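You operate a simulated robot arm through the tools that you are given. There is no shell and no other tool.

The job below is to be done with a simulated robot arm. You get a single attempt, and the scene is never put back.

JOB
Take up the drive chain to 15 mm of slack or a step under.
Switch off, lock and try the run button first; free the lock when done.

It is judged by the outcome, as a careful person would: the job done as asked, and still so three seconds after it is handed in. It fails if anything else is knocked over, pushed out of place, dropped, spilled or broken.

ROBOT AND FRAMES
A 6-joint arm with a fingered hand, fixed in place. Base frame: the origin is at the foot of the arm, x ahead of it, y to its left, z up. Readings come in m, degrees, newtons and seconds.
With the tool pointing down near the work surface it reaches from about 0.34 to 0.74 m from the base axis. Its first joint turns from -115.0 to 115.0 degrees. Payload 4 kg.
The TCP is the grasp point between the finger pads, 0.026 m short of the fingertips. In the tool frame z runs along the fingers and y along their closing line. The gripper opens to 0.132 m. The gripper's body begins 0.073 m behind the TCP. The gripper is a hand of 4 fingers: y runs from the thumb to the fingers, the wrist lies at [0, 0, -0.239] in the tool frame, and closing takes about 1.5 s.
Orientation is that of the tool frame in the base frame, as a unit quaternion [x, y, z, w]. With the fingers straight down and closing along the base's y, the tool's x points along the base's -x, its y along +y and its z along -z.

CONTROLS
- The arm moves only by the tool move_arm. Its argument "motion" is a list of rows, each an object (a shift or turn left out is 0, a gripper value left out holds the last) with "delta_pos": the shift along the base's x, y, z in m, a list of three; "rotation": the turn, a rotation vector about the base's x, y, z in rad, a list of three; "gripper": the gripper command, from -1 (fully open) to 1 (shut), values between in proportion. In form: [{"delta_pos": [tx, ty, tz], "rotation": [rx, ry, rz], "gripper": gripper}, ...]. A call has 1 to 20 rows; each row shifts and turns the commanded pose from where the row before left it. Each row takes 0.2 s and may step no farther than 0.05 m and 8.6 degrees from the row before; otherwise, or with a gripper value out of range, the whole call is refused. A pose out of reach is approached as far as the arm can. The call stops where the force on the tool passes 40 N (or 10 N more than at its start, if that is more) or the arm is blocked; 0.2 s more then pass. Each finger travels about 0.153 m/s and halts on what it meets, pressing with about 28 N; the grip force reading is that of the motor and also rises with nothing between the fingers. The clock runs only during rows and for 0.2 s after the last one: add rows that do not move to give the fingers time. The reply holds the time, the measured pose of the TCP, the force on the tool along the base axes, the opening and the grip force, in the units named above and with some noise, with the torque about the TCP (base axes, N m) and any sound that the robot's microphone picked up.
- Cameras (640 x 400 px; columns grow to the right, rows downward): "scene" is fixed at [0.0588, 0.6672, 1.6817]; the picture's right is [-0.72, -0.69, 0.00], its down [-0.49, 0.52, -0.70] and it looks along [0.48, -0.51, -0.72] (base axes); focal length 352 px, centre (320, 200). "wrist" rides on the gripper at [0.068, 0.002, -0.097] in the tool frame; the picture's right is [-0.03, 1.00, 0.00], its down [-0.82, -0.02, -0.58] and it looks along [-0.58, -0.02, 0.82] (tool axes); focal length 270 px, centre (320, 200). There is no depth. A picture from a camera that has moved, and an enlarged one, comes with that camera's place and axes in the base frame and with its lens. The place of the scene camera against the robot may be out by one fixed shift of up to 0.025 m in any direction.
- grab_frame(camera): a new picture of that camera. It takes no simulated time.
- lift_body(by): slides the trunk up (or, below 0, down) by that many m; the arm rides with it, the base frame stays. It gives what a move gives, with no picture.
- grasp_type(shape): the hand has 4 fingers and takes this shape, open, in about a second: jaw (thumb against the fingers, like two jaws); tri (thumb and two fingers); tip (a fingertip pinch); poke (one finger out to press); point (the index stretched); flat (the hand flat); cup (the hand cupped); fist (a fist). The gripper value then closes the fingers along that shape, each until it touches; the sizes above hold for jaw. It gives what a move gives, with no picture.
- enlarge(camera, box): a new picture of the part [left, top, right, bottom] of that camera's present view, enlarged. It takes no simulated time.
- close_job(): hands the job in; it is judged then, once.

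Places have to be worked out from the pictures, the camera data and where the tool is seen. Open the gripper and draw the arm clear of the work before you hand the job in, unless the task says otherwise.

The tools are called after "Emit:" as name(argument=value, ...) on one line, values as JSON. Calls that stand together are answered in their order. move_arm: Moves the arm, as the interface text tells. Its arguments: {"type":"object","properties":{"motion":{"type":"array"}},"required":["motion"]} The other tools are called the same way: lift_body (by) slides the trunk up or down; grasp_type (shape) gives the hand a shape; grab_frame (camera) takes a picture; enlarge (camera, box) takes an enlarged picture of a part of a camera's view; close_job () hands the job in.

At the start:

```text
clock: 0.0
position: [0.359, 0.2056, 1.3422]
tcp_rot: [0.0, 1.0, 0.0, 0.0]
force: [-0.9, 0.6, -0.3]
wrist_torque: [-0.01, 0.01, 0.0]
finger_gap: 0.1317
grasp_force: 0.1
shape: jaw
trunk travel left (down, up): [-0.925, 0.065]
```

scene: 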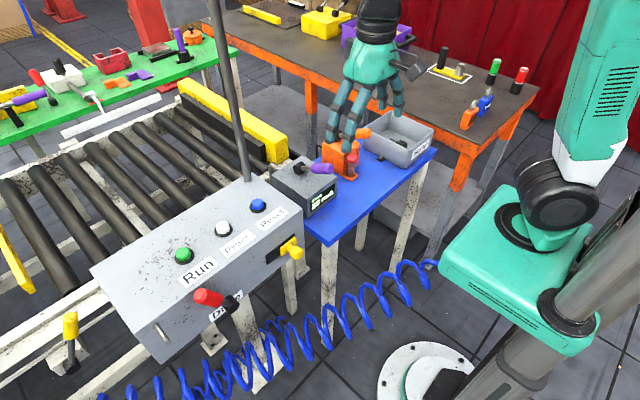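
wrist: 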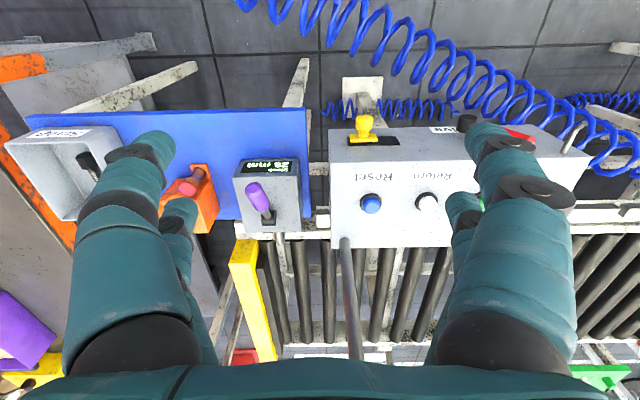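

The first pictures show a control box with Run/Return/Reset buttons, a red-handled switch, a yellow toggle, and a blue shelf carrying a tensioner-like box with a display, an orange holder and a grey tray. I'll look closer at each before moving.

Emit:
enlarge(camera="scene", box=[90, 170, 330, 320])

Emit:
enlarge(camera="scene", box=[260, 100, 450, 240])

Emit:
enlarge(camera="wrist", box=[0, 80, 320, 280])

Emit:
enlarge(camera="wrist", box=[310, 80, 630, 280])

```text
2.67 times, centred on (210, 245) of scene
camera zoom: at [0.0588, 0.6672, 1.6817], right [-0.72, -0.69, 0.0], down [-0.49, 0.52, -0.7], along [0.48, -0.51, -0.72], focal length 939 px, centre (613, 80)
```

zoom: 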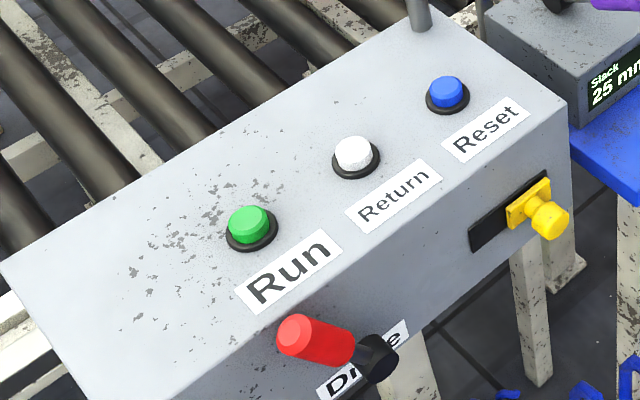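

```text
2.86 times, centred on (355, 170) of scene
camera zoom: at [0.0588, 0.6672, 1.6817], right [-0.72, -0.69, 0.0], down [-0.49, 0.52, -0.7], along [0.48, -0.51, -0.72], focal length 1006 px, centre (220, 286)
```

zoom: 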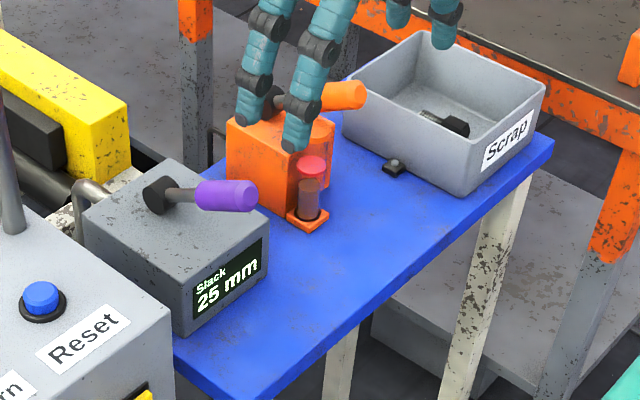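

```text
2.00 times, centred on (160, 180) of wrist
camera zoom: at [0.2925, 0.207, 1.4381], right [0.03, 1.0, 0.0], down [0.82, -0.02, 0.58], along [0.58, -0.02, -0.82], focal length 541 px, centre (640, 240)
```

zoom: 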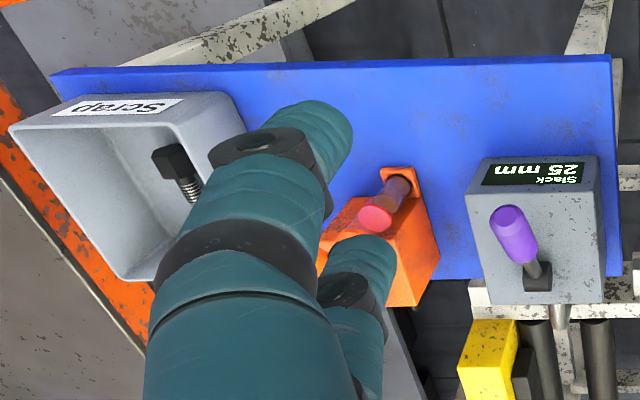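

```text
2.00 times, centred on (470, 180) of wrist
camera zoom: at [0.2925, 0.207, 1.4381], right [0.03, 1.0, 0.0], down [0.82, -0.02, 0.58], along [0.58, -0.02, -0.82], focal length 541 px, centre (20, 240)
```

zoom: 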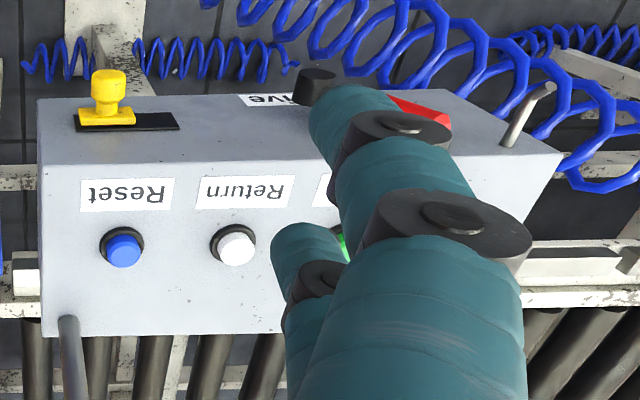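

The layout is roughly clear. The Drive lever hub is near (0.50, 0.51, 0.88) on the box's front face, the yellow slider near (0.50, 0.30, 0.87), and the slack box with its purple lever is to the right. I'll back the hand away and tilt it so the wrist camera sees the front face.

Emit:
move_arm(motion=[{"delta_pos": [0, 0, -0.02], "rotation": [0, -0.14, 0]}, {"delta_pos": [0, 0.01, -0.03], "rotation": [0, -0.14, 0]}, {"delta_pos": [0, 0.01, -0.03], "rotation": [0, -0.14, 0]}, {"delta_pos": [0, 0.01, -0.03], "rotation": [0, -0.14, 0]}, {"delta_pos": [0, 0.01, -0.03]}, {"delta_pos": [0, 0.02, -0.03]}, {"delta_pos": [0, 0.02, -0.03]}, {"delta_pos": [0, 0.02, -0.03]}])

```text
clock: 1.8
position: [0.3595, 0.3077, 1.1114]
tcp_rot: [0.001, 0.961, 0.0, 0.277]
force: [0.1, 0.2, -0.5]
wrist_torque: [0.03, 0.0, -0.01]
finger_gap: 0.132
grasp_force: 0.1
shape: jaw
trunk travel left (down, up): [-0.925, 0.065]
```

The arm followed to (0.36, 0.31, 1.11) with a 32° tilt. I'll take pictures from here.

Emit:
grab_frame(camera="wrist")

Emit:
grab_frame(camera="scene")

```text
taken
camera wrist: at [0.2512, 0.3091, 1.1562], right [0.02, 1.0, 0.01], down [0.38, -0.02, 0.92], along [0.92, -0.02, -0.39], focal length 270 px, centre (320, 200)
```

wrist: 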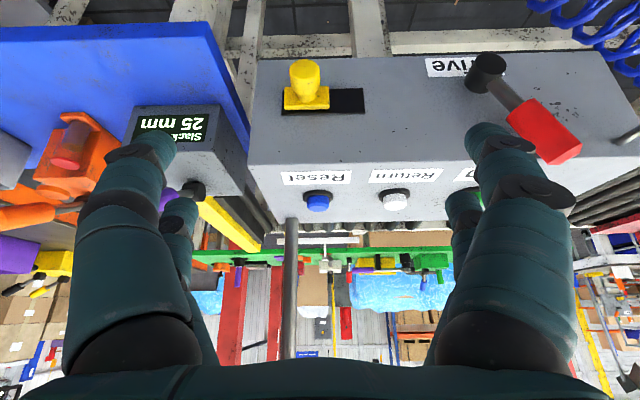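

```text
taken
```

scene: 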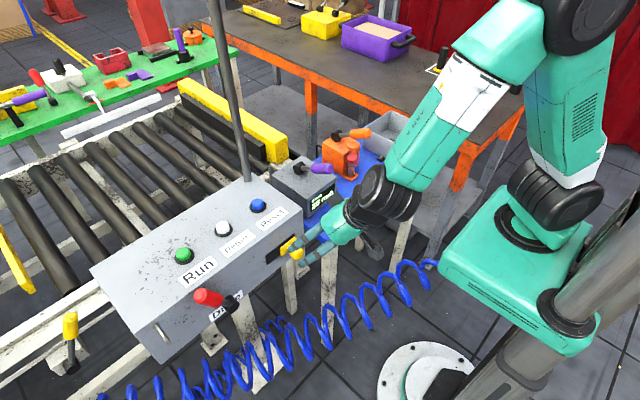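

The front face is visible now. I'll enlarge the details: slider, drive lever, slack box, and the orange device.

Emit:
enlarge(camera="wrist", box=[240, 40, 400, 140])

Emit:
enlarge(camera="wrist", box=[400, 30, 640, 180])

Emit:
enlarge(camera="scene", box=[240, 110, 400, 210])

Emit:
enlarge(camera="wrist", box=[0, 20, 260, 240])

```text
4.00 times, centred on (320, 90) of wrist
camera zoom: at [0.2512, 0.3091, 1.1562], right [0.02, 1.0, 0.01], down [0.38, -0.02, 0.92], along [0.92, -0.02, -0.39], focal length 1081 px, centre (320, 640)
```

zoom: 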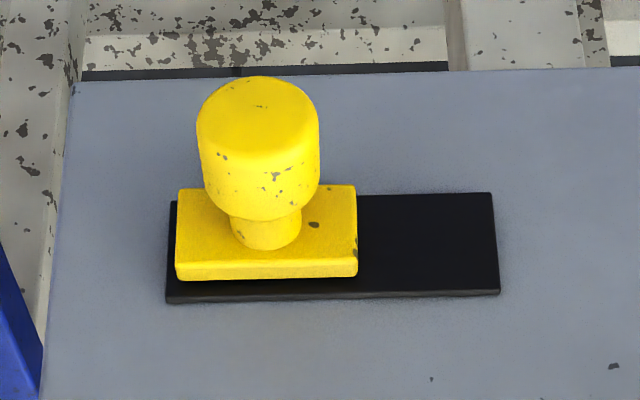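

```text
2.67 times, centred on (520, 105) of wrist
camera zoom: at [0.2512, 0.3091, 1.1562], right [0.02, 1.0, 0.01], down [0.38, -0.02, 0.92], along [0.92, -0.02, -0.39], focal length 721 px, centre (-213, 453)
```

zoom: 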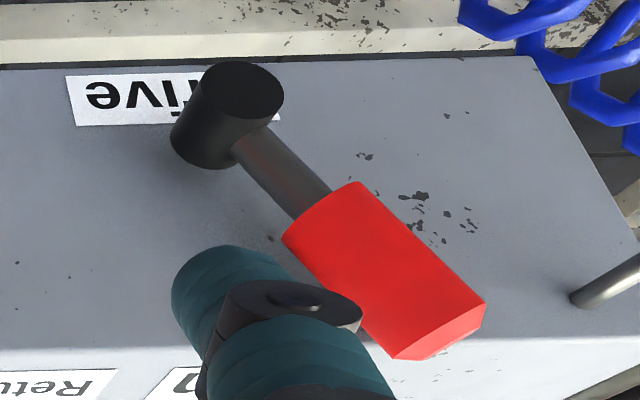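

```text
4.00 times, centred on (320, 160) of scene
camera zoom: at [0.0588, 0.6672, 1.6817], right [-0.72, -0.69, 0.0], down [-0.49, 0.52, -0.7], along [0.48, -0.51, -0.72], focal length 1408 px, centre (320, 360)
```

zoom: 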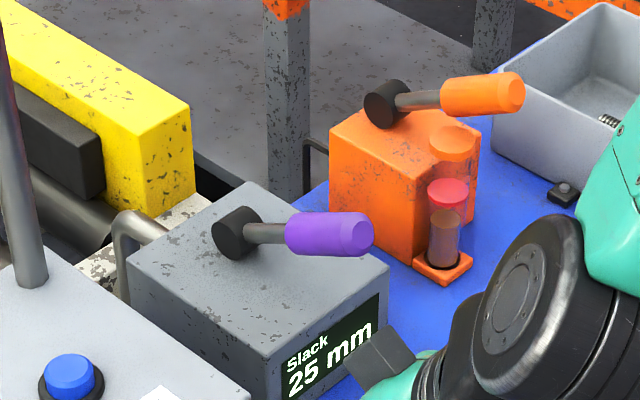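

```text
1.82 times, centred on (130, 130) of wrist
camera zoom: at [0.2512, 0.3091, 1.1562], right [0.02, 1.0, 0.01], down [0.38, -0.02, 0.92], along [0.92, -0.02, -0.39], focal length 491 px, centre (666, 327)
```

zoom: 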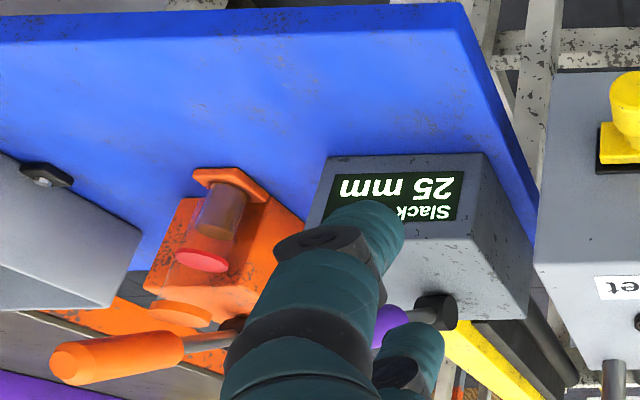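

By triangulating the two wrist views I get these positions:
- Slider plate: about (0.509, 0.288, 0.909), with a knob about 34 mm wide and a slot running ~45 mm toward +y.
- Drive hub: about (0.49, 0.497, 0.897), with the red grip up and to the left.
- Run button: about (0.60, 0.52, 1.01).

I'll try the poke shape here in free space to see where its finger sits.

Emit:
grasp_type(shape="poke")

```text
clock: 2.7
position: [0.3587, 0.3058, 1.1114]
tcp_rot: [0.001, 0.961, -0.001, 0.276]
force: [0.7, 0.4, -0.6]
wrist_torque: [-0.01, 0.01, 0.01]
finger_gap: 0.0002
grasp_force: 0.1
shape: poke
trunk travel left (down, up): [-0.925, 0.065]
```

The hand now has the poke shape, so I'll check how the finger sits in both cameras.

Emit:
grab_frame(camera="wrist")

Emit:
enlarge(camera="scene", box=[250, 170, 410, 270])

```text
taken
camera wrist: at [0.251, 0.3077, 1.1571], right [0.02, 1.0, 0.01], down [0.38, -0.02, 0.92], along [0.92, -0.02, -0.39], focal length 270 px, centre (320, 200)
```

wrist: 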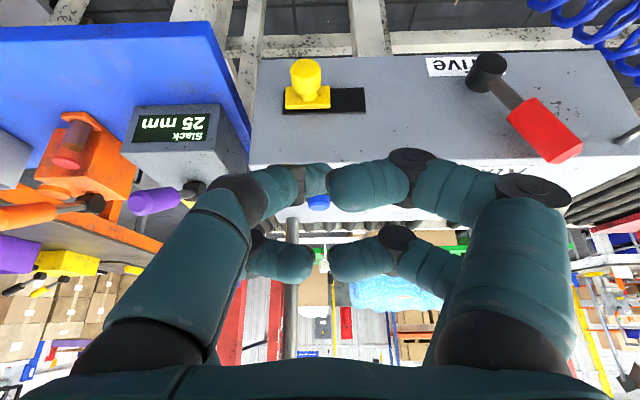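

```text
4.00 times, centred on (330, 220) of scene
camera zoom: at [0.0588, 0.6672, 1.6817], right [-0.72, -0.69, 0.0], down [-0.49, 0.52, -0.7], along [0.48, -0.51, -0.72], focal length 1408 px, centre (280, 120)
```

zoom: 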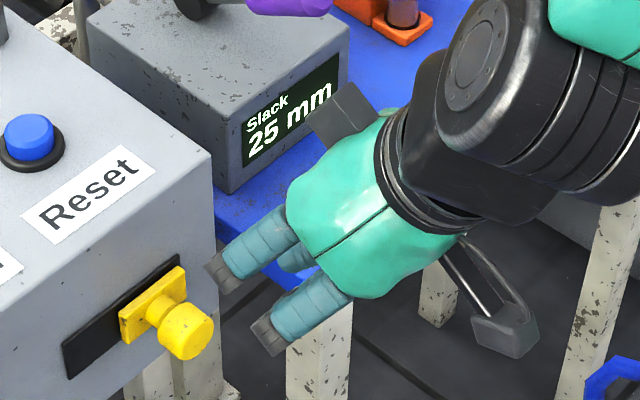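

In this picture all the fingers look curled together and none clearly extends, so it may still be settling. I'll wait briefly and look again.

Emit:
move_arm(motion=[{"delta_pos": [0, 0, 0.01]}, {}, {}, {}])

Emit:
grab_frame(camera="wrist")

```text
clock: 3.7
position: [0.3582, 0.3054, 1.1206]
tcp_rot: [0.001, 0.961, 0.0, 0.277]
force: [-0.9, 0.0, -0.8]
wrist_torque: [0.0, 0.0, 0.0]
finger_gap: 0.0
grasp_force: 0.1
shape: poke
trunk travel left (down, up): [-0.925, 0.065]
```

```text
taken
camera wrist: at [0.2509, 0.3071, 1.1669], right [0.02, 1.0, 0.01], down [0.38, -0.02, 0.92], along [0.92, -0.02, -0.39], focal length 270 px, centre (320, 200)
```

wrist: 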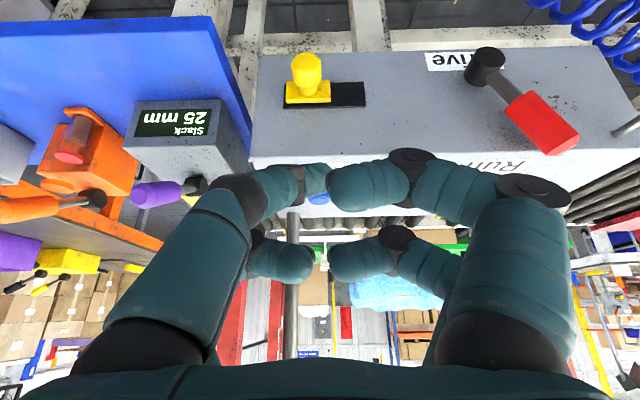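

Nothing changed: in poke this hand just brings the curled finger pairs together. I'll compare with "point".

Emit:
grasp_type(shape="point")

Emit:
grab_frame(camera="wrist")

Emit:
enlarge(camera="scene", box=[250, 170, 410, 270])

```text
clock: 4.6
position: [0.359, 0.3048, 1.1219]
tcp_rot: [0.001, 0.961, -0.001, 0.276]
force: [-0.3, 0.8, -0.3]
wrist_torque: [-0.02, 0.0, -0.01]
finger_gap: 0.0003
grasp_force: 0.0
shape: point
trunk travel left (down, up): [-0.925, 0.065]
```

```text
taken
camera wrist: at [0.2508, 0.307, 1.1669], right [0.02, 1.0, 0.01], down [0.38, -0.02, 0.92], along [0.92, -0.02, -0.39], focal length 270 px, centre (320, 200)
```

wrist: 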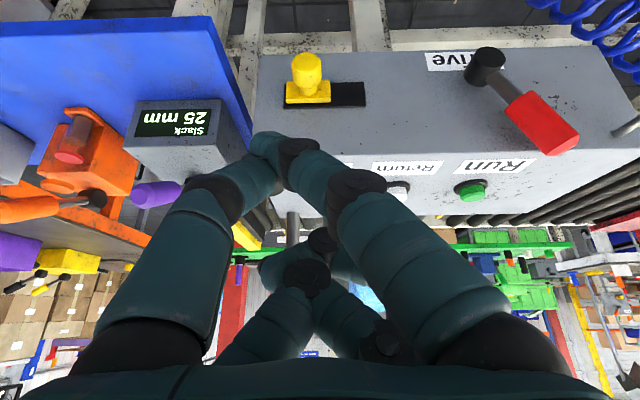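

```text
4.00 times, centred on (330, 220) of scene
camera zoom: at [0.0588, 0.6672, 1.6817], right [-0.72, -0.69, 0.0], down [-0.49, 0.52, -0.7], along [0.48, -0.51, -0.72], focal length 1408 px, centre (280, 120)
```

zoom: 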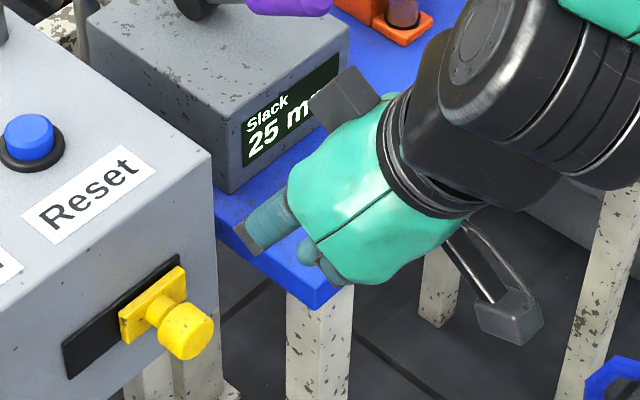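

"Point" leaves the fingers crossed, so its contact point is unclear. I'll go back to jaw, whose geometry is documented, shut it and see how the closed tips look.

Emit:
grasp_type(shape="jaw")

Emit:
move_arm(motion=[{"gripper": 1}, {"gripper": 1}, {"gripper": 1}, {"gripper": 1}, {"gripper": 1}, {"gripper": 1}, {"gripper": 1}, {"gripper": 1}])

Emit:
grab_frame(camera="wrist")

Emit:
enlarge(camera="scene", box=[250, 170, 410, 270])

```text
clock: 5.5
position: [0.3594, 0.3042, 1.1214]
tcp_rot: [0.001, 0.961, 0.0, 0.277]
force: [-1.0, -0.6, 0.0]
wrist_torque: [0.01, 0.0, -0.01]
finger_gap: 0.1318
grasp_force: 0.0
shape: jaw
trunk travel left (down, up): [-0.925, 0.065]
```

```text
clock: 7.3
position: [0.3603, 0.3052, 1.1219]
tcp_rot: [0.001, 0.961, -0.001, 0.276]
force: [-0.7, -0.1, -0.7]
wrist_torque: [0.01, 0.02, 0.01]
finger_gap: 0.0
grasp_force: 28.1
shape: jaw
trunk travel left (down, up): [-0.925, 0.065]
```

```text
taken
camera wrist: at [0.2508, 0.307, 1.1669], right [0.02, 1.0, 0.01], down [0.38, -0.02, 0.92], along [0.92, -0.02, -0.39], focal length 270 px, centre (320, 200)
```

wrist: 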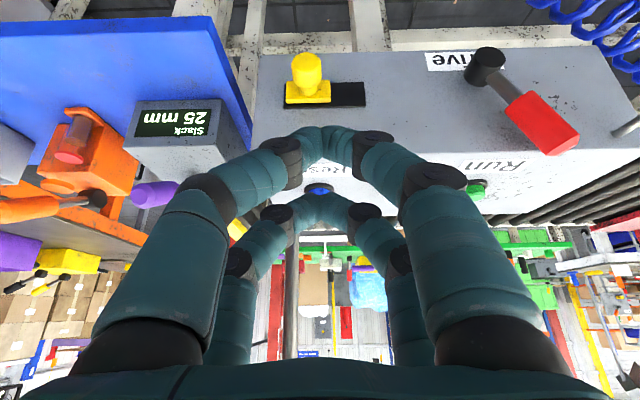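

```text
4.00 times, centred on (330, 220) of scene
camera zoom: at [0.0588, 0.6672, 1.6817], right [-0.72, -0.69, 0.0], down [-0.49, 0.52, -0.7], along [0.48, -0.51, -0.72], focal length 1408 px, centre (280, 120)
```

zoom: 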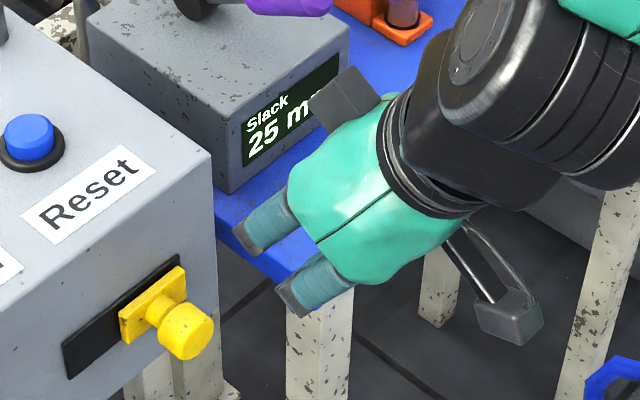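

With the jaw shut, the tips meet in two close pairs at the TCP, which makes a usable pusher of known size. I'll carry it to the left of the red lever, keeping above and in front of the box.

Emit:
move_arm(motion=[{"delta_pos": [0, 0.04, 0.0], "rotation": [0, -0.12, 0]}, {"delta_pos": [0, 0.05, 0.0], "rotation": [0, -0.11, 0]}, {"delta_pos": [0, 0.05, 0]}, {"delta_pos": [0, 0.05, 0]}, {"delta_pos": [0, 0.05, 0]}, {"delta_pos": [0, 0.05, 0]}, {"delta_pos": [0, 0.015, 0]}, {}])

Emit:
grab_frame(camera="wrist")

Emit:
grab_frame(camera="scene")

```text
clock: 9.1
position: [0.3585, 0.61, 1.1217]
tcp_rot: [0.0, 0.923, 0.0, 0.385]
force: [-0.4, -0.1, -0.4]
wrist_torque: [0.0, 0.02, 0.0]
finger_gap: 0.0
grasp_force: 27.7
shape: jaw
trunk travel left (down, up): [-0.925, 0.065]
```

```text
taken
camera wrist: at [0.2432, 0.6124, 1.1403], right [0.02, 1.0, 0.02], down [0.16, -0.02, 0.99], along [0.99, -0.02, -0.16], focal length 270 px, centre (320, 200)
```

wrist: 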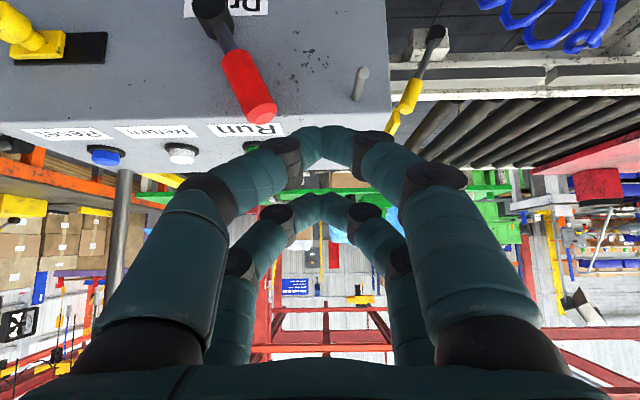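

```text
taken
```

scene: 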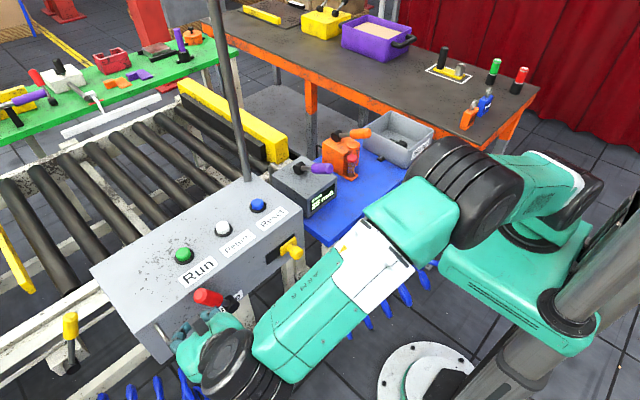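

The lever grip's end triangulates to about (0.49, 0.552, 1.008), so it leans roughly 26° left of vertical about the hub at (y 0.497, z 0.898). The pusher is clear to its left, so I'll lower it beside the grip.

Emit:
move_arm(motion=[{"delta_pos": [0.025, 0, -0.035]}, {"delta_pos": [0.025, 0, -0.035]}, {"delta_pos": [0.025, 0, -0.035]}, {"delta_pos": [0.02, 0, -0.028]}, {}, {}])

Emit:
grab_frame(camera="wrist")

Emit:
enlarge(camera="scene", box=[100, 220, 300, 345])

```text
clock: 10.5
position: [0.4568, 0.6096, 0.989]
tcp_rot: [0.001, 0.923, 0.0, 0.386]
force: [0.5, -0.6, 0.3]
wrist_torque: [0.0, 0.01, 0.02]
finger_gap: 0.0
grasp_force: 28.3
shape: jaw
trunk travel left (down, up): [-0.925, 0.065]
```

```text
taken
camera wrist: at [0.3399, 0.6123, 1.0083], right [0.02, 1.0, 0.02], down [0.16, -0.02, 0.99], along [0.99, -0.02, -0.16], focal length 270 px, centre (320, 200)
```

wrist: 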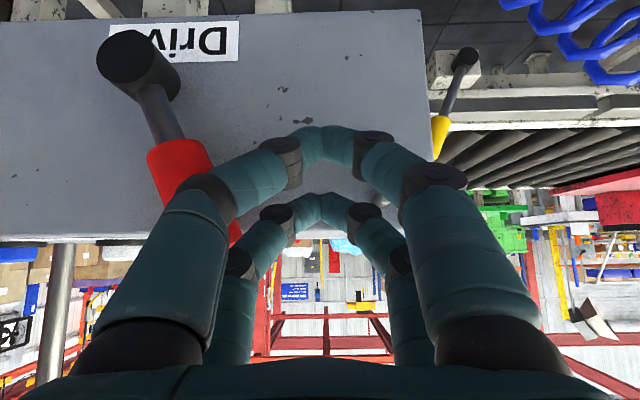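

```text
3.20 times, centred on (200, 282) of scene
camera zoom: at [0.0588, 0.6672, 1.6817], right [-0.72, -0.69, 0.0], down [-0.49, 0.52, -0.7], along [0.48, -0.51, -0.72], focal length 1126 px, centre (704, -64)
```

zoom: 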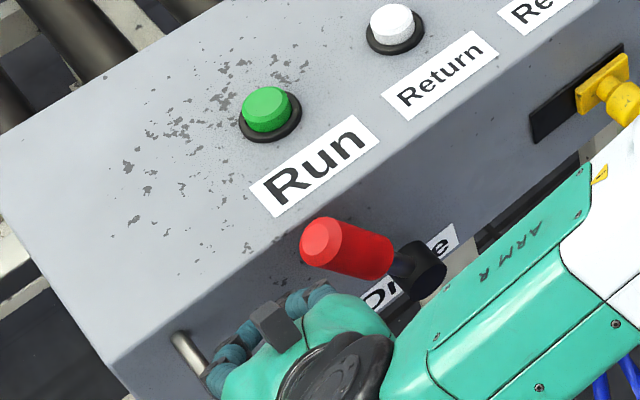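

The pusher is level with the red grip and left of it, about 35 mm from contact. I'll sweep slowly toward -y and watch the force.

Emit:
move_arm(motion=[{"delta_pos": [0, -0.015, 0]}, {"delta_pos": [0, -0.015, 0]}, {"delta_pos": [0, -0.015, 0]}, {"delta_pos": [0, -0.012, 0]}, {"delta_pos": [0, -0.012, 0]}, {"delta_pos": [0, -0.012, 0]}])

Emit:
grab_frame(camera="wrist")

Emit:
enlarge(camera="scene", box=[100, 220, 300, 345])

```text
clock: 11.9
position: [0.4528, 0.5273, 0.99]
tcp_rot: [0.001, 0.923, 0.0, 0.385]
force: [-9.6, 0.4, 4.4]
wrist_torque: [-0.14, -0.15, -0.14]
finger_gap: 0.0
grasp_force: 27.6
shape: jaw
trunk travel left (down, up): [-0.925, 0.065]
```

```text
taken
camera wrist: at [0.3368, 0.5297, 1.0084], right [0.02, 1.0, 0.02], down [0.16, -0.02, 0.99], along [0.99, -0.02, -0.16], focal length 270 px, centre (320, 200)
```

wrist: 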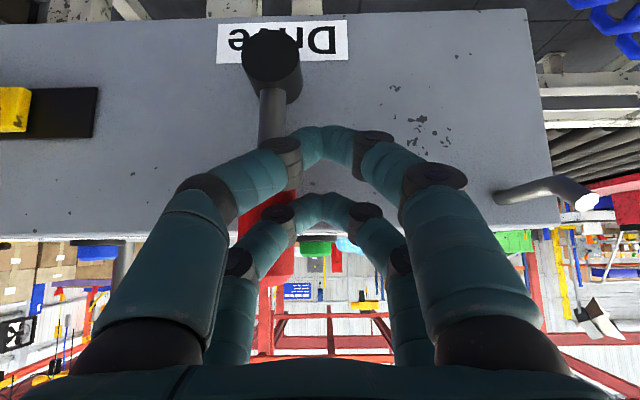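

```text
3.20 times, centred on (200, 282) of scene
camera zoom: at [0.0588, 0.6672, 1.6817], right [-0.72, -0.69, 0.0], down [-0.49, 0.52, -0.7], along [0.48, -0.51, -0.72], focal length 1126 px, centre (704, -64)
```

zoom: 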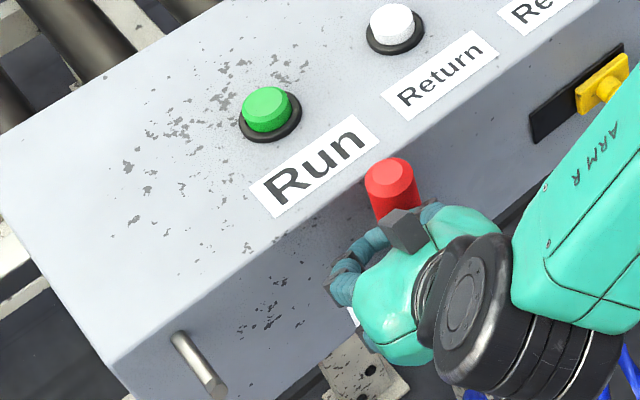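

The lever swings easily and now stands about upright, so this direction works. I'll keep sweeping toward -y, dropping slightly to follow the arc.

Emit:
move_arm(motion=[{"delta_pos": [0, -0.012, -0.001]}, {"delta_pos": [0, -0.012, -0.002]}, {"delta_pos": [0, -0.012, -0.004]}, {"delta_pos": [0, -0.01, -0.005]}])

Emit:
grab_frame(camera="wrist")

Emit:
enlarge(camera="scene", box=[100, 220, 300, 345])

```text
clock: 12.9
position: [0.4539, 0.4833, 0.9779]
tcp_rot: [0.0, 0.922, 0.001, 0.386]
force: [-12.8, 5.9, 11.4]
wrist_torque: [-0.2, -0.36, -0.04]
finger_gap: 0.0
grasp_force: 28.3
shape: jaw
trunk travel left (down, up): [-0.925, 0.065]
```

```text
taken
camera wrist: at [0.3374, 0.4851, 0.9973], right [0.02, 1.0, 0.02], down [0.16, -0.02, 0.99], along [0.99, -0.01, -0.16], focal length 270 px, centre (320, 200)
```

wrist: 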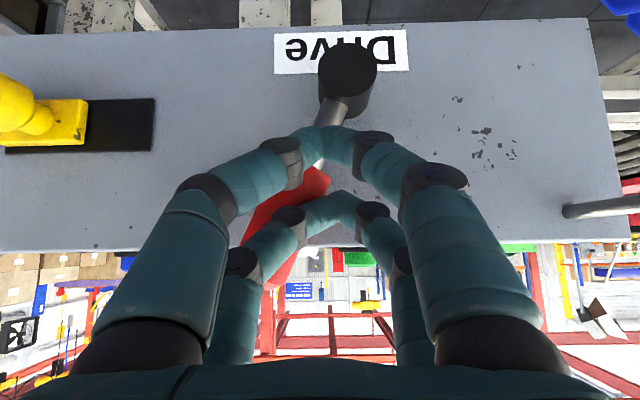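

```text
3.20 times, centred on (200, 282) of scene
camera zoom: at [0.0588, 0.6672, 1.6817], right [-0.72, -0.69, 0.0], down [-0.49, 0.52, -0.7], along [0.48, -0.51, -0.72], focal length 1126 px, centre (704, -64)
```

zoom: 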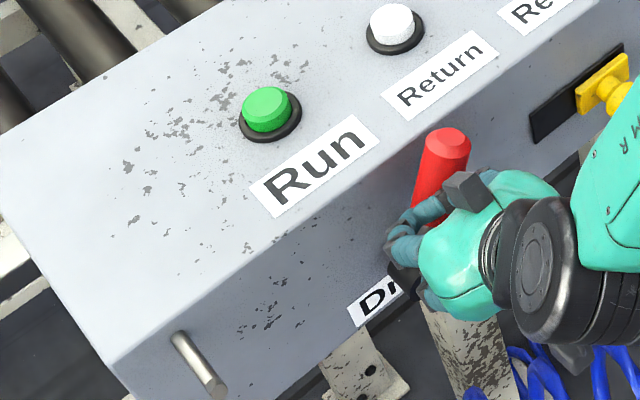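

The lever has passed vertical to about -25° with modest force. I'll follow the arc further, backing off 4 mm in x to relieve the front contact.

Emit:
move_arm(motion=[{"delta_pos": [-0.004, -0.01, -0.004]}, {"delta_pos": [0, -0.01, -0.006]}, {"delta_pos": [0, -0.01, -0.008]}, {"delta_pos": [0, -0.008, -0.008]}])

Emit:
grab_frame(camera="wrist")

Emit:
enlarge(camera="scene", box=[100, 220, 300, 345])

```text
clock: 13.6
position: [0.4491, 0.4677, 0.9706]
tcp_rot: [-0.003, 0.921, 0.009, 0.39]
force: [-9.1, 11.6, 7.1]
wrist_torque: [0.19, -0.22, 0.49]
finger_gap: 0.0002
grasp_force: 28.2
shape: jaw
trunk travel left (down, up): [-0.925, 0.065]
stopped in row 3: the force on the tool passed its limit at 44 N (the readings are from after the stop); the commanded pose is now the measured one
```

```text
taken
camera wrist: at [0.3336, 0.4677, 0.9888], right [0.01, 1.0, 0.03], down [0.15, -0.03, 0.99], along [0.99, 0.0, -0.15], focal length 270 px, centre (320, 200)
```

wrist: 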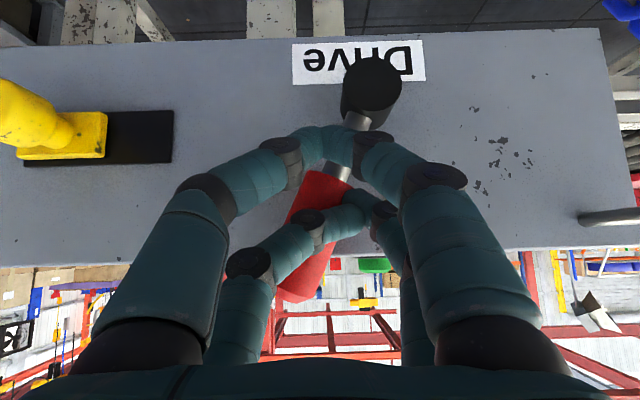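

```text
3.20 times, centred on (200, 282) of scene
camera zoom: at [0.0588, 0.6672, 1.6817], right [-0.72, -0.69, 0.0], down [-0.49, 0.52, -0.7], along [0.48, -0.51, -0.72], focal length 1126 px, centre (704, -64)
```

zoom: 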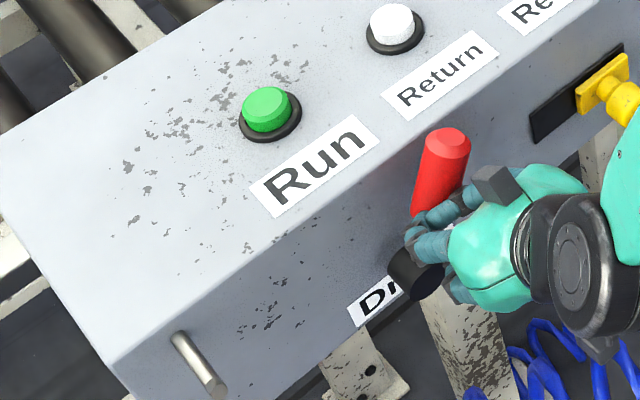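

The force limit tripped and the lever didn't move further, so it's at its end stop, tipped about 26° to the other side (off). I'll move the hand off it leftward and back, then check that the lever stays.

Emit:
move_arm(motion=[{"delta_pos": [0, 0.015, 0.0]}, {"delta_pos": [-0.005, 0.02, 0.0]}, {"delta_pos": [-0.03, 0.0, 0.03]}, {"delta_pos": [-0.03, 0.0, 0.03]}, {"delta_pos": [-0.03, 0, 0.03]}, {"delta_pos": [-0.01, -0.03, 0.03]}, {"delta_pos": [0, -0.04, 0.02]}, {"delta_pos": [0, -0.04, 0]}, {}])

Emit:
grab_frame(camera="wrist")

Emit:
enlarge(camera="scene", box=[100, 170, 340, 320])

```text
clock: 15.6
position: [0.3445, 0.389, 1.1091]
tcp_rot: [0.0, 0.921, 0.006, 0.389]
force: [-1.3, -0.4, -0.1]
wrist_torque: [-0.01, 0.01, 0.0]
finger_gap: 0.0
grasp_force: 27.9
shape: jaw
trunk travel left (down, up): [-0.925, 0.065]
```

```text
taken
camera wrist: at [0.229, 0.3902, 1.1273], right [0.01, 1.0, 0.03], down [0.16, -0.03, 0.99], along [0.99, -0.01, -0.16], focal length 270 px, centre (320, 200)
```

wrist: 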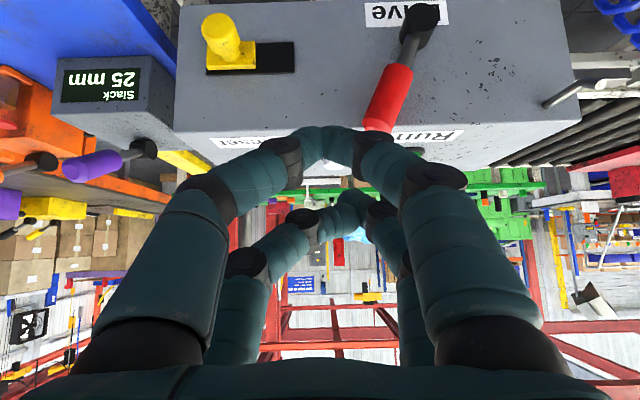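

```text
2.67 times, centred on (220, 245) of scene
camera zoom: at [0.0588, 0.6672, 1.6817], right [-0.72, -0.69, 0.0], down [-0.49, 0.52, -0.7], along [0.48, -0.51, -0.72], focal length 939 px, centre (587, 80)
```

zoom: 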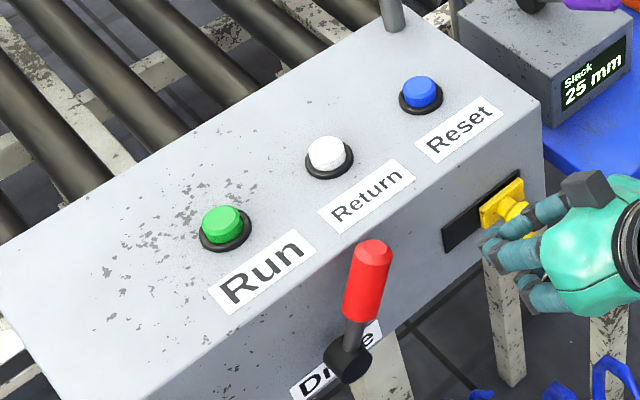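

The Drive lever stays at the off side. One finger pair was bent a little by the push, so I'll open and re-shut the jaw on the way, heading to the right (-y) side of the yellow slider knob.

Emit:
move_arm(motion=[{"delta_pos": [0, -0.03, 0], "gripper": -0.4}, {"delta_pos": [0, -0.03, 0], "gripper": -0.4}, {"delta_pos": [0, -0.03, -0.02], "gripper": -0.4}, {"delta_pos": [0, -0.03, -0.02], "gripper": 1}, {"delta_pos": [0, -0.03, -0.02], "gripper": 1}, {"delta_pos": [0, 0, -0.02], "gripper": 1}, {"gripper": 1}, {"gripper": 1}, {"gripper": 1}])

Emit:
grab_frame(camera="wrist")

Emit:
grab_frame(camera="scene")

```text
clock: 17.6
position: [0.3545, 0.2569, 1.031]
tcp_rot: [-0.001, 0.922, 0.006, 0.388]
force: [0.0, -0.1, 0.2]
wrist_torque: [0.02, -0.01, -0.04]
finger_gap: 0.0
grasp_force: 28.2
shape: jaw
out of reach, approached as far as the arm can: row 5
trunk travel left (down, up): [-0.925, 0.065]
```

```text
taken
camera wrist: at [0.2377, 0.2575, 1.0476], right [0.01, 1.0, 0.03], down [0.16, -0.03, 0.99], along [0.99, -0.01, -0.16], focal length 270 px, centre (320, 200)
```

wrist: 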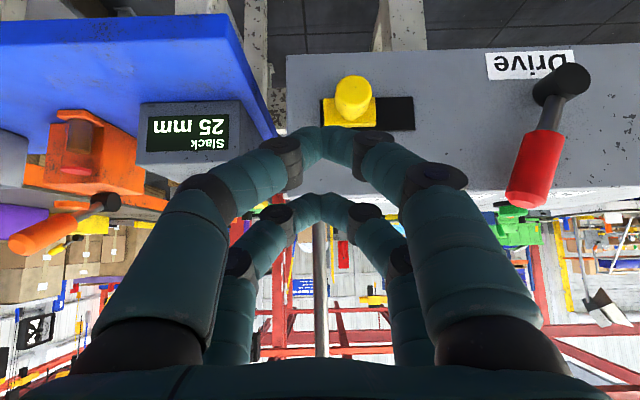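

```text
taken
```

scene: 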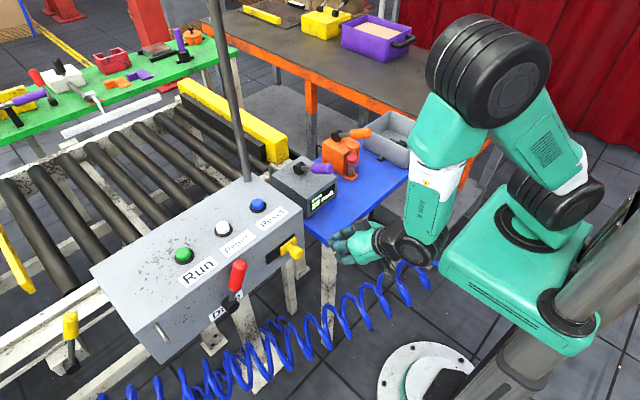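

The slider plate reads at about (0.507, 0.289, 0.909) again. I'll bring the shut fingertips in on its right side at about y 0.24, forward of the slack box's shelf, then check before pushing.

Emit:
move_arm(motion=[{"delta_pos": [0.03, -0.005, -0.02]}, {"delta_pos": [0.03, -0.006, -0.025]}, {"delta_pos": [0.02, -0.006, -0.03]}, {"delta_pos": [0.02, 0, -0.03]}, {"delta_pos": [0.003, 0, -0.011]}, {}])

Emit:
grab_frame(camera="wrist")

Emit:
enlarge(camera="scene", box=[220, 180, 380, 280])

```text
clock: 19.0
position: [0.4571, 0.2377, 0.9119]
tcp_rot: [0.0, 0.921, 0.007, 0.39]
force: [0.8, 0.2, -0.2]
wrist_torque: [-0.01, -0.03, 0.02]
finger_gap: 0.0
grasp_force: 27.4
shape: jaw
trunk travel left (down, up): [-0.925, 0.065]
```

```text
taken
camera wrist: at [0.3404, 0.2386, 0.9306], right [0.01, 1.0, 0.03], down [0.16, -0.03, 0.99], along [0.99, -0.01, -0.16], focal length 270 px, centre (320, 200)
```

wrist: 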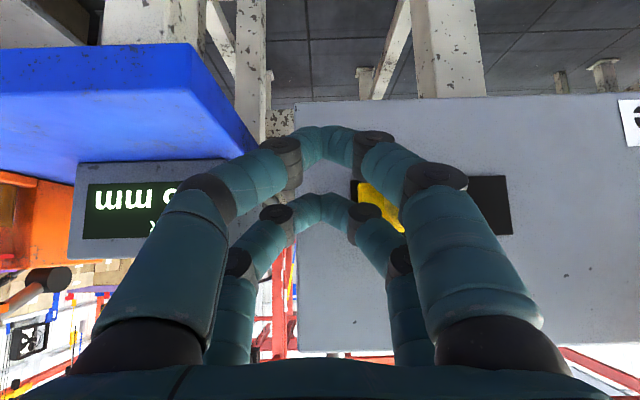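

```text
4.00 times, centred on (300, 230) of scene
camera zoom: at [0.0588, 0.6672, 1.6817], right [-0.72, -0.69, 0.0], down [-0.49, 0.52, -0.7], along [0.48, -0.51, -0.72], focal length 1408 px, centre (400, 80)
```

zoom: 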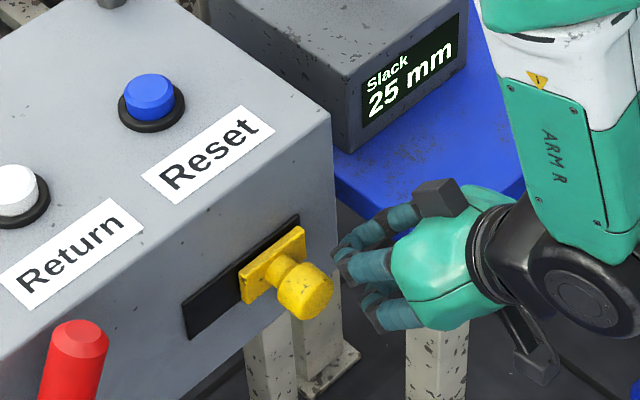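

The shut fingers are just right of the knob. I'll push toward +y in small steps.

Emit:
move_arm(motion=[{"delta_pos": [0, 0.01, 0]}, {"delta_pos": [0, 0.01, 0]}, {"delta_pos": [0, 0.01, 0]}, {"delta_pos": [0, 0.01, 0]}, {"delta_pos": [0, 0.008, 0]}])

Emit:
grab_frame(camera="wrist")

Emit:
enlarge(camera="scene", box=[220, 180, 380, 280])

```text
clock: 20.2
position: [0.457, 0.284, 0.9129]
tcp_rot: [-0.001, 0.921, 0.006, 0.39]
force: [0.5, -0.1, -1.1]
wrist_torque: [0.0, 0.02, -0.03]
finger_gap: 0.0003
grasp_force: 28.2
shape: jaw
trunk travel left (down, up): [-0.925, 0.065]
```

```text
taken
camera wrist: at [0.3408, 0.2856, 0.931], right [0.01, 1.0, 0.03], down [0.16, -0.03, 0.99], along [0.99, -0.01, -0.16], focal length 270 px, centre (320, 200)
```

wrist: 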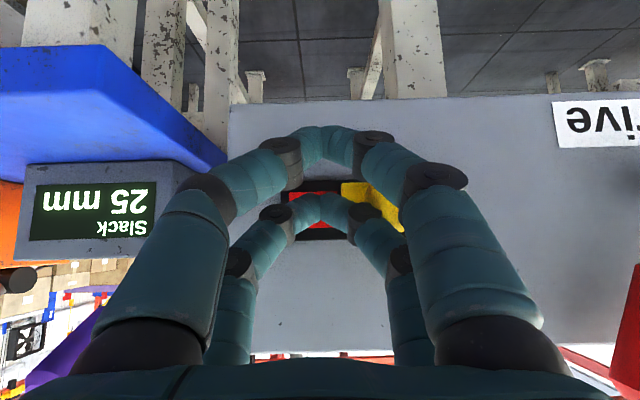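

```text
4.00 times, centred on (300, 230) of scene
camera zoom: at [0.0588, 0.6672, 1.6817], right [-0.72, -0.69, 0.0], down [-0.49, 0.52, -0.7], along [0.48, -0.51, -0.72], focal length 1408 px, centre (400, 80)
```

zoom: 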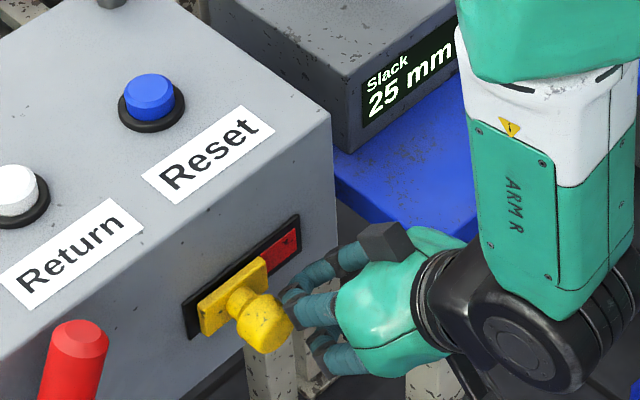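

The slider is moving and shows a red field behind it. I'll push on to the end of its slot.

Emit:
move_arm(motion=[{"delta_pos": [0, 0.006, 0]}, {"delta_pos": [0, 0.005, 0]}, {"delta_pos": [0, 0.005, 0]}, {"delta_pos": [0, 0.004, 0]}, {"delta_pos": [0, 0.004, 0]}])

Emit:
enlarge(camera="scene", box=[220, 180, 380, 280])

```text
clock: 21.4
position: [0.4558, 0.3054, 0.9149]
tcp_rot: [0.002, 0.921, 0.007, 0.39]
force: [4.2, -23.9, 14.4]
wrist_torque: [0.43, -0.13, -0.4]
finger_gap: 0.0003
grasp_force: 28.0
shape: jaw
trunk travel left (down, up): [-0.925, 0.065]
```

```text
4.00 times, centred on (300, 230) of scene
camera zoom: at [0.0588, 0.6672, 1.6817], right [-0.72, -0.69, 0.0], down [-0.49, 0.52, -0.7], along [0.48, -0.51, -0.72], focal length 1408 px, centre (400, 80)
```

zoom: 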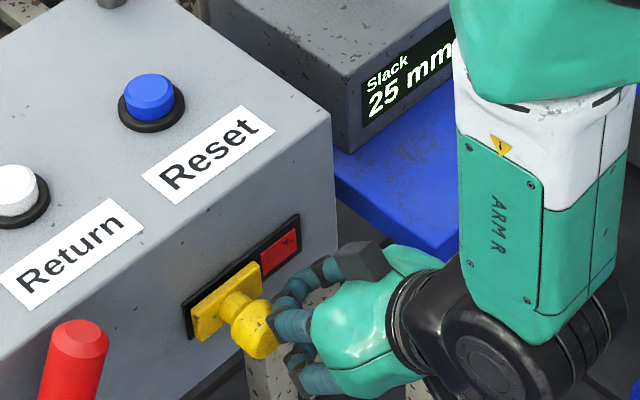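

The yellow slider has reached the end of its slot: red field fully shown, ~24 N against the stop. I'll release it by backing off in -y, then withdraw and check that it stays locked.

Emit:
move_arm(motion=[{"delta_pos": [0, -0.012, 0]}, {"delta_pos": [-0.005, -0.01, 0]}, {"delta_pos": [-0.025, 0, 0.03]}, {"delta_pos": [-0.025, 0.01, 0.04]}, {"delta_pos": [-0.01, 0.03, 0.04]}, {"delta_pos": [0, 0.04, 0.04]}, {"delta_pos": [0, 0.04, 0.03]}, {"delta_pos": [0, 0.04, 0.02]}, {}])

Emit:
grab_frame(camera="wrist")

Emit:
grab_frame(camera="scene")

```text
refused: row 5 steps farther than a row can; nothing moved
```

```text
taken
camera wrist: at [0.3405, 0.3068, 0.9324], right [0.02, 1.0, 0.03], down [0.15, -0.03, 0.99], along [0.99, -0.01, -0.15], focal length 270 px, centre (320, 200)
```

wrist: 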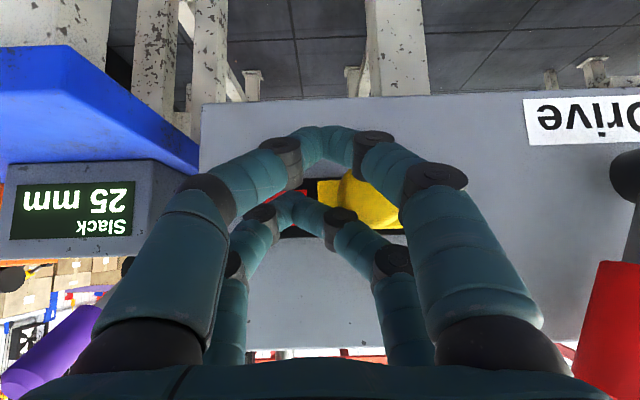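

```text
taken
```

scene: 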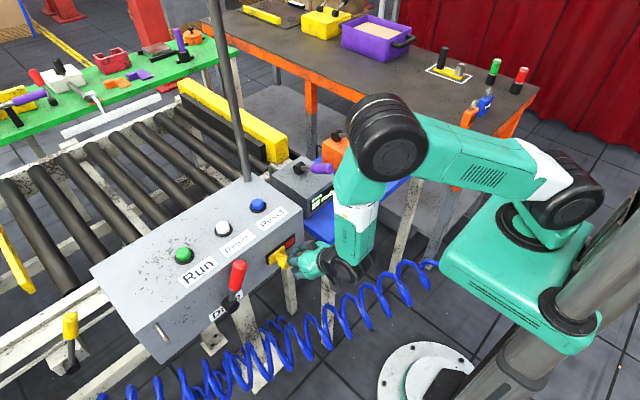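

The call was refused because one row's step was too long, and nothing moved. I'll send it again with smaller rows, backing off in -y first and then away from the box.

Emit:
move_arm(motion=[{"delta_pos": [0, -0.012, 0]}, {"delta_pos": [-0.005, -0.01, 0]}, {"delta_pos": [-0.025, 0, 0.03]}, {"delta_pos": [-0.02, 0, 0.04]}, {"delta_pos": [-0.01, 0.02, 0.04]}, {"delta_pos": [0, 0.03, 0.03]}, {"delta_pos": [0, 0.04, 0.025]}, {"delta_pos": [0, 0.04, 0.02]}, {"delta_pos": [0, 0.04, 0.01]}, {"delta_pos": [0, 0.04, 0]}, {"delta_pos": [0, 0.03, 0]}, {}])

Emit:
grab_frame(camera="wrist")

Emit:
grab_frame(camera="scene")

```text
clock: 24.0
position: [0.396, 0.5257, 1.1083]
tcp_rot: [0.0, 0.921, 0.006, 0.388]
force: [0.1, 0.1, 0.2]
wrist_torque: [0.01, 0.0, 0.01]
finger_gap: 0.0
grasp_force: 27.8
shape: jaw
trunk travel left (down, up): [-0.925, 0.065]
```

```text
taken
camera wrist: at [0.2809, 0.527, 1.1262], right [0.01, 1.0, 0.03], down [0.16, -0.03, 0.99], along [0.99, -0.01, -0.16], focal length 270 px, centre (320, 200)
```

wrist: 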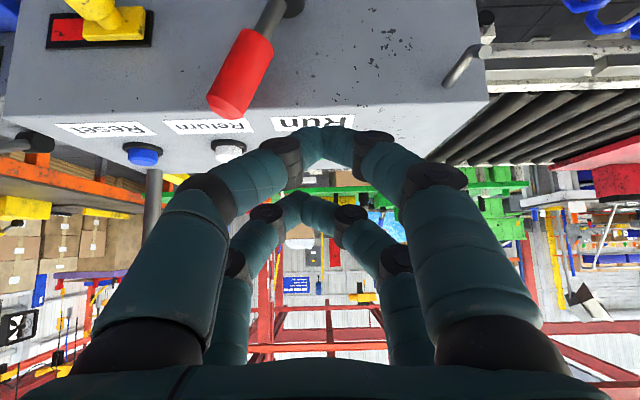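

```text
taken
```

scene: 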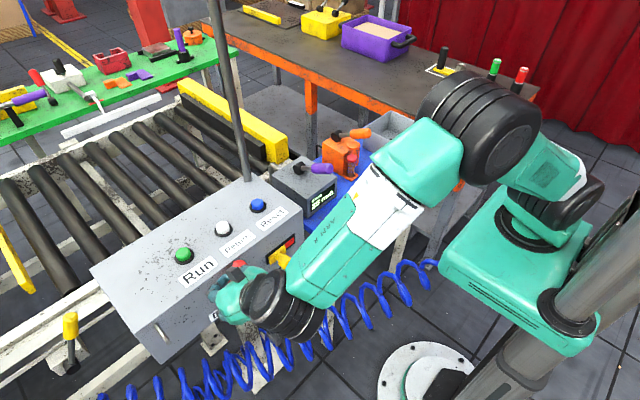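

The lock slider stays put with the red field showing. From this view Return is at about y 0.414 and Reset at y 0.309, so Run should be near (0.60, 0.519) with its top near z 1.01. I'll tip the hand to 30° and move above Run.

Emit:
move_arm(motion=[{"delta_pos": [0.02, 0, 0.02], "rotation": [0, 0.13, 0]}, {"delta_pos": [0.04, 0, 0.01], "rotation": [0, 0.13, 0]}, {"delta_pos": [0.045, 0, 0]}, {"delta_pos": [0.045, -0.003, 0]}, {"delta_pos": [0.04, -0.003, 0]}, {}])

Emit:
grab_frame(camera="wrist")

Emit:
enlarge(camera="scene", box=[100, 190, 300, 315])

```text
clock: 25.4
position: [0.584, 0.5186, 1.1402]
tcp_rot: [0.001, 0.964, 0.005, 0.266]
force: [0.7, -0.3, 1.1]
wrist_torque: [0.02, 0.02, -0.04]
finger_gap: 0.0
grasp_force: 27.5
shape: jaw
trunk travel left (down, up): [-0.925, 0.065]
```

```text
taken
camera wrist: at [0.4775, 0.5197, 1.1868], right [0.02, 1.0, 0.03], down [0.4, -0.03, 0.91], along [0.91, -0.01, -0.4], focal length 270 px, centre (320, 200)
```

wrist: 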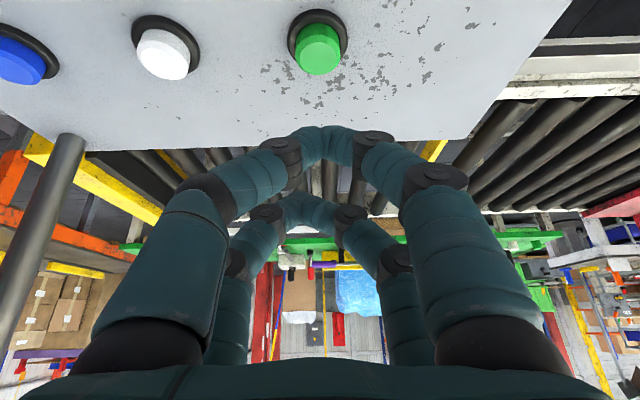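

```text
3.20 times, centred on (200, 252) of scene
camera zoom: at [0.0588, 0.6672, 1.6817], right [-0.72, -0.69, 0.0], down [-0.49, 0.52, -0.7], along [0.48, -0.51, -0.72], focal length 1126 px, centre (704, 32)
```

zoom: 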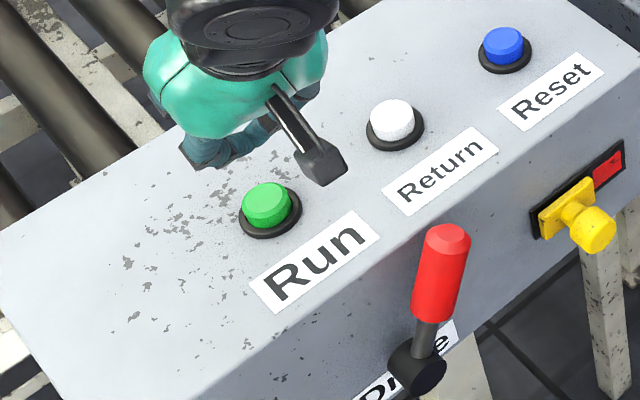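

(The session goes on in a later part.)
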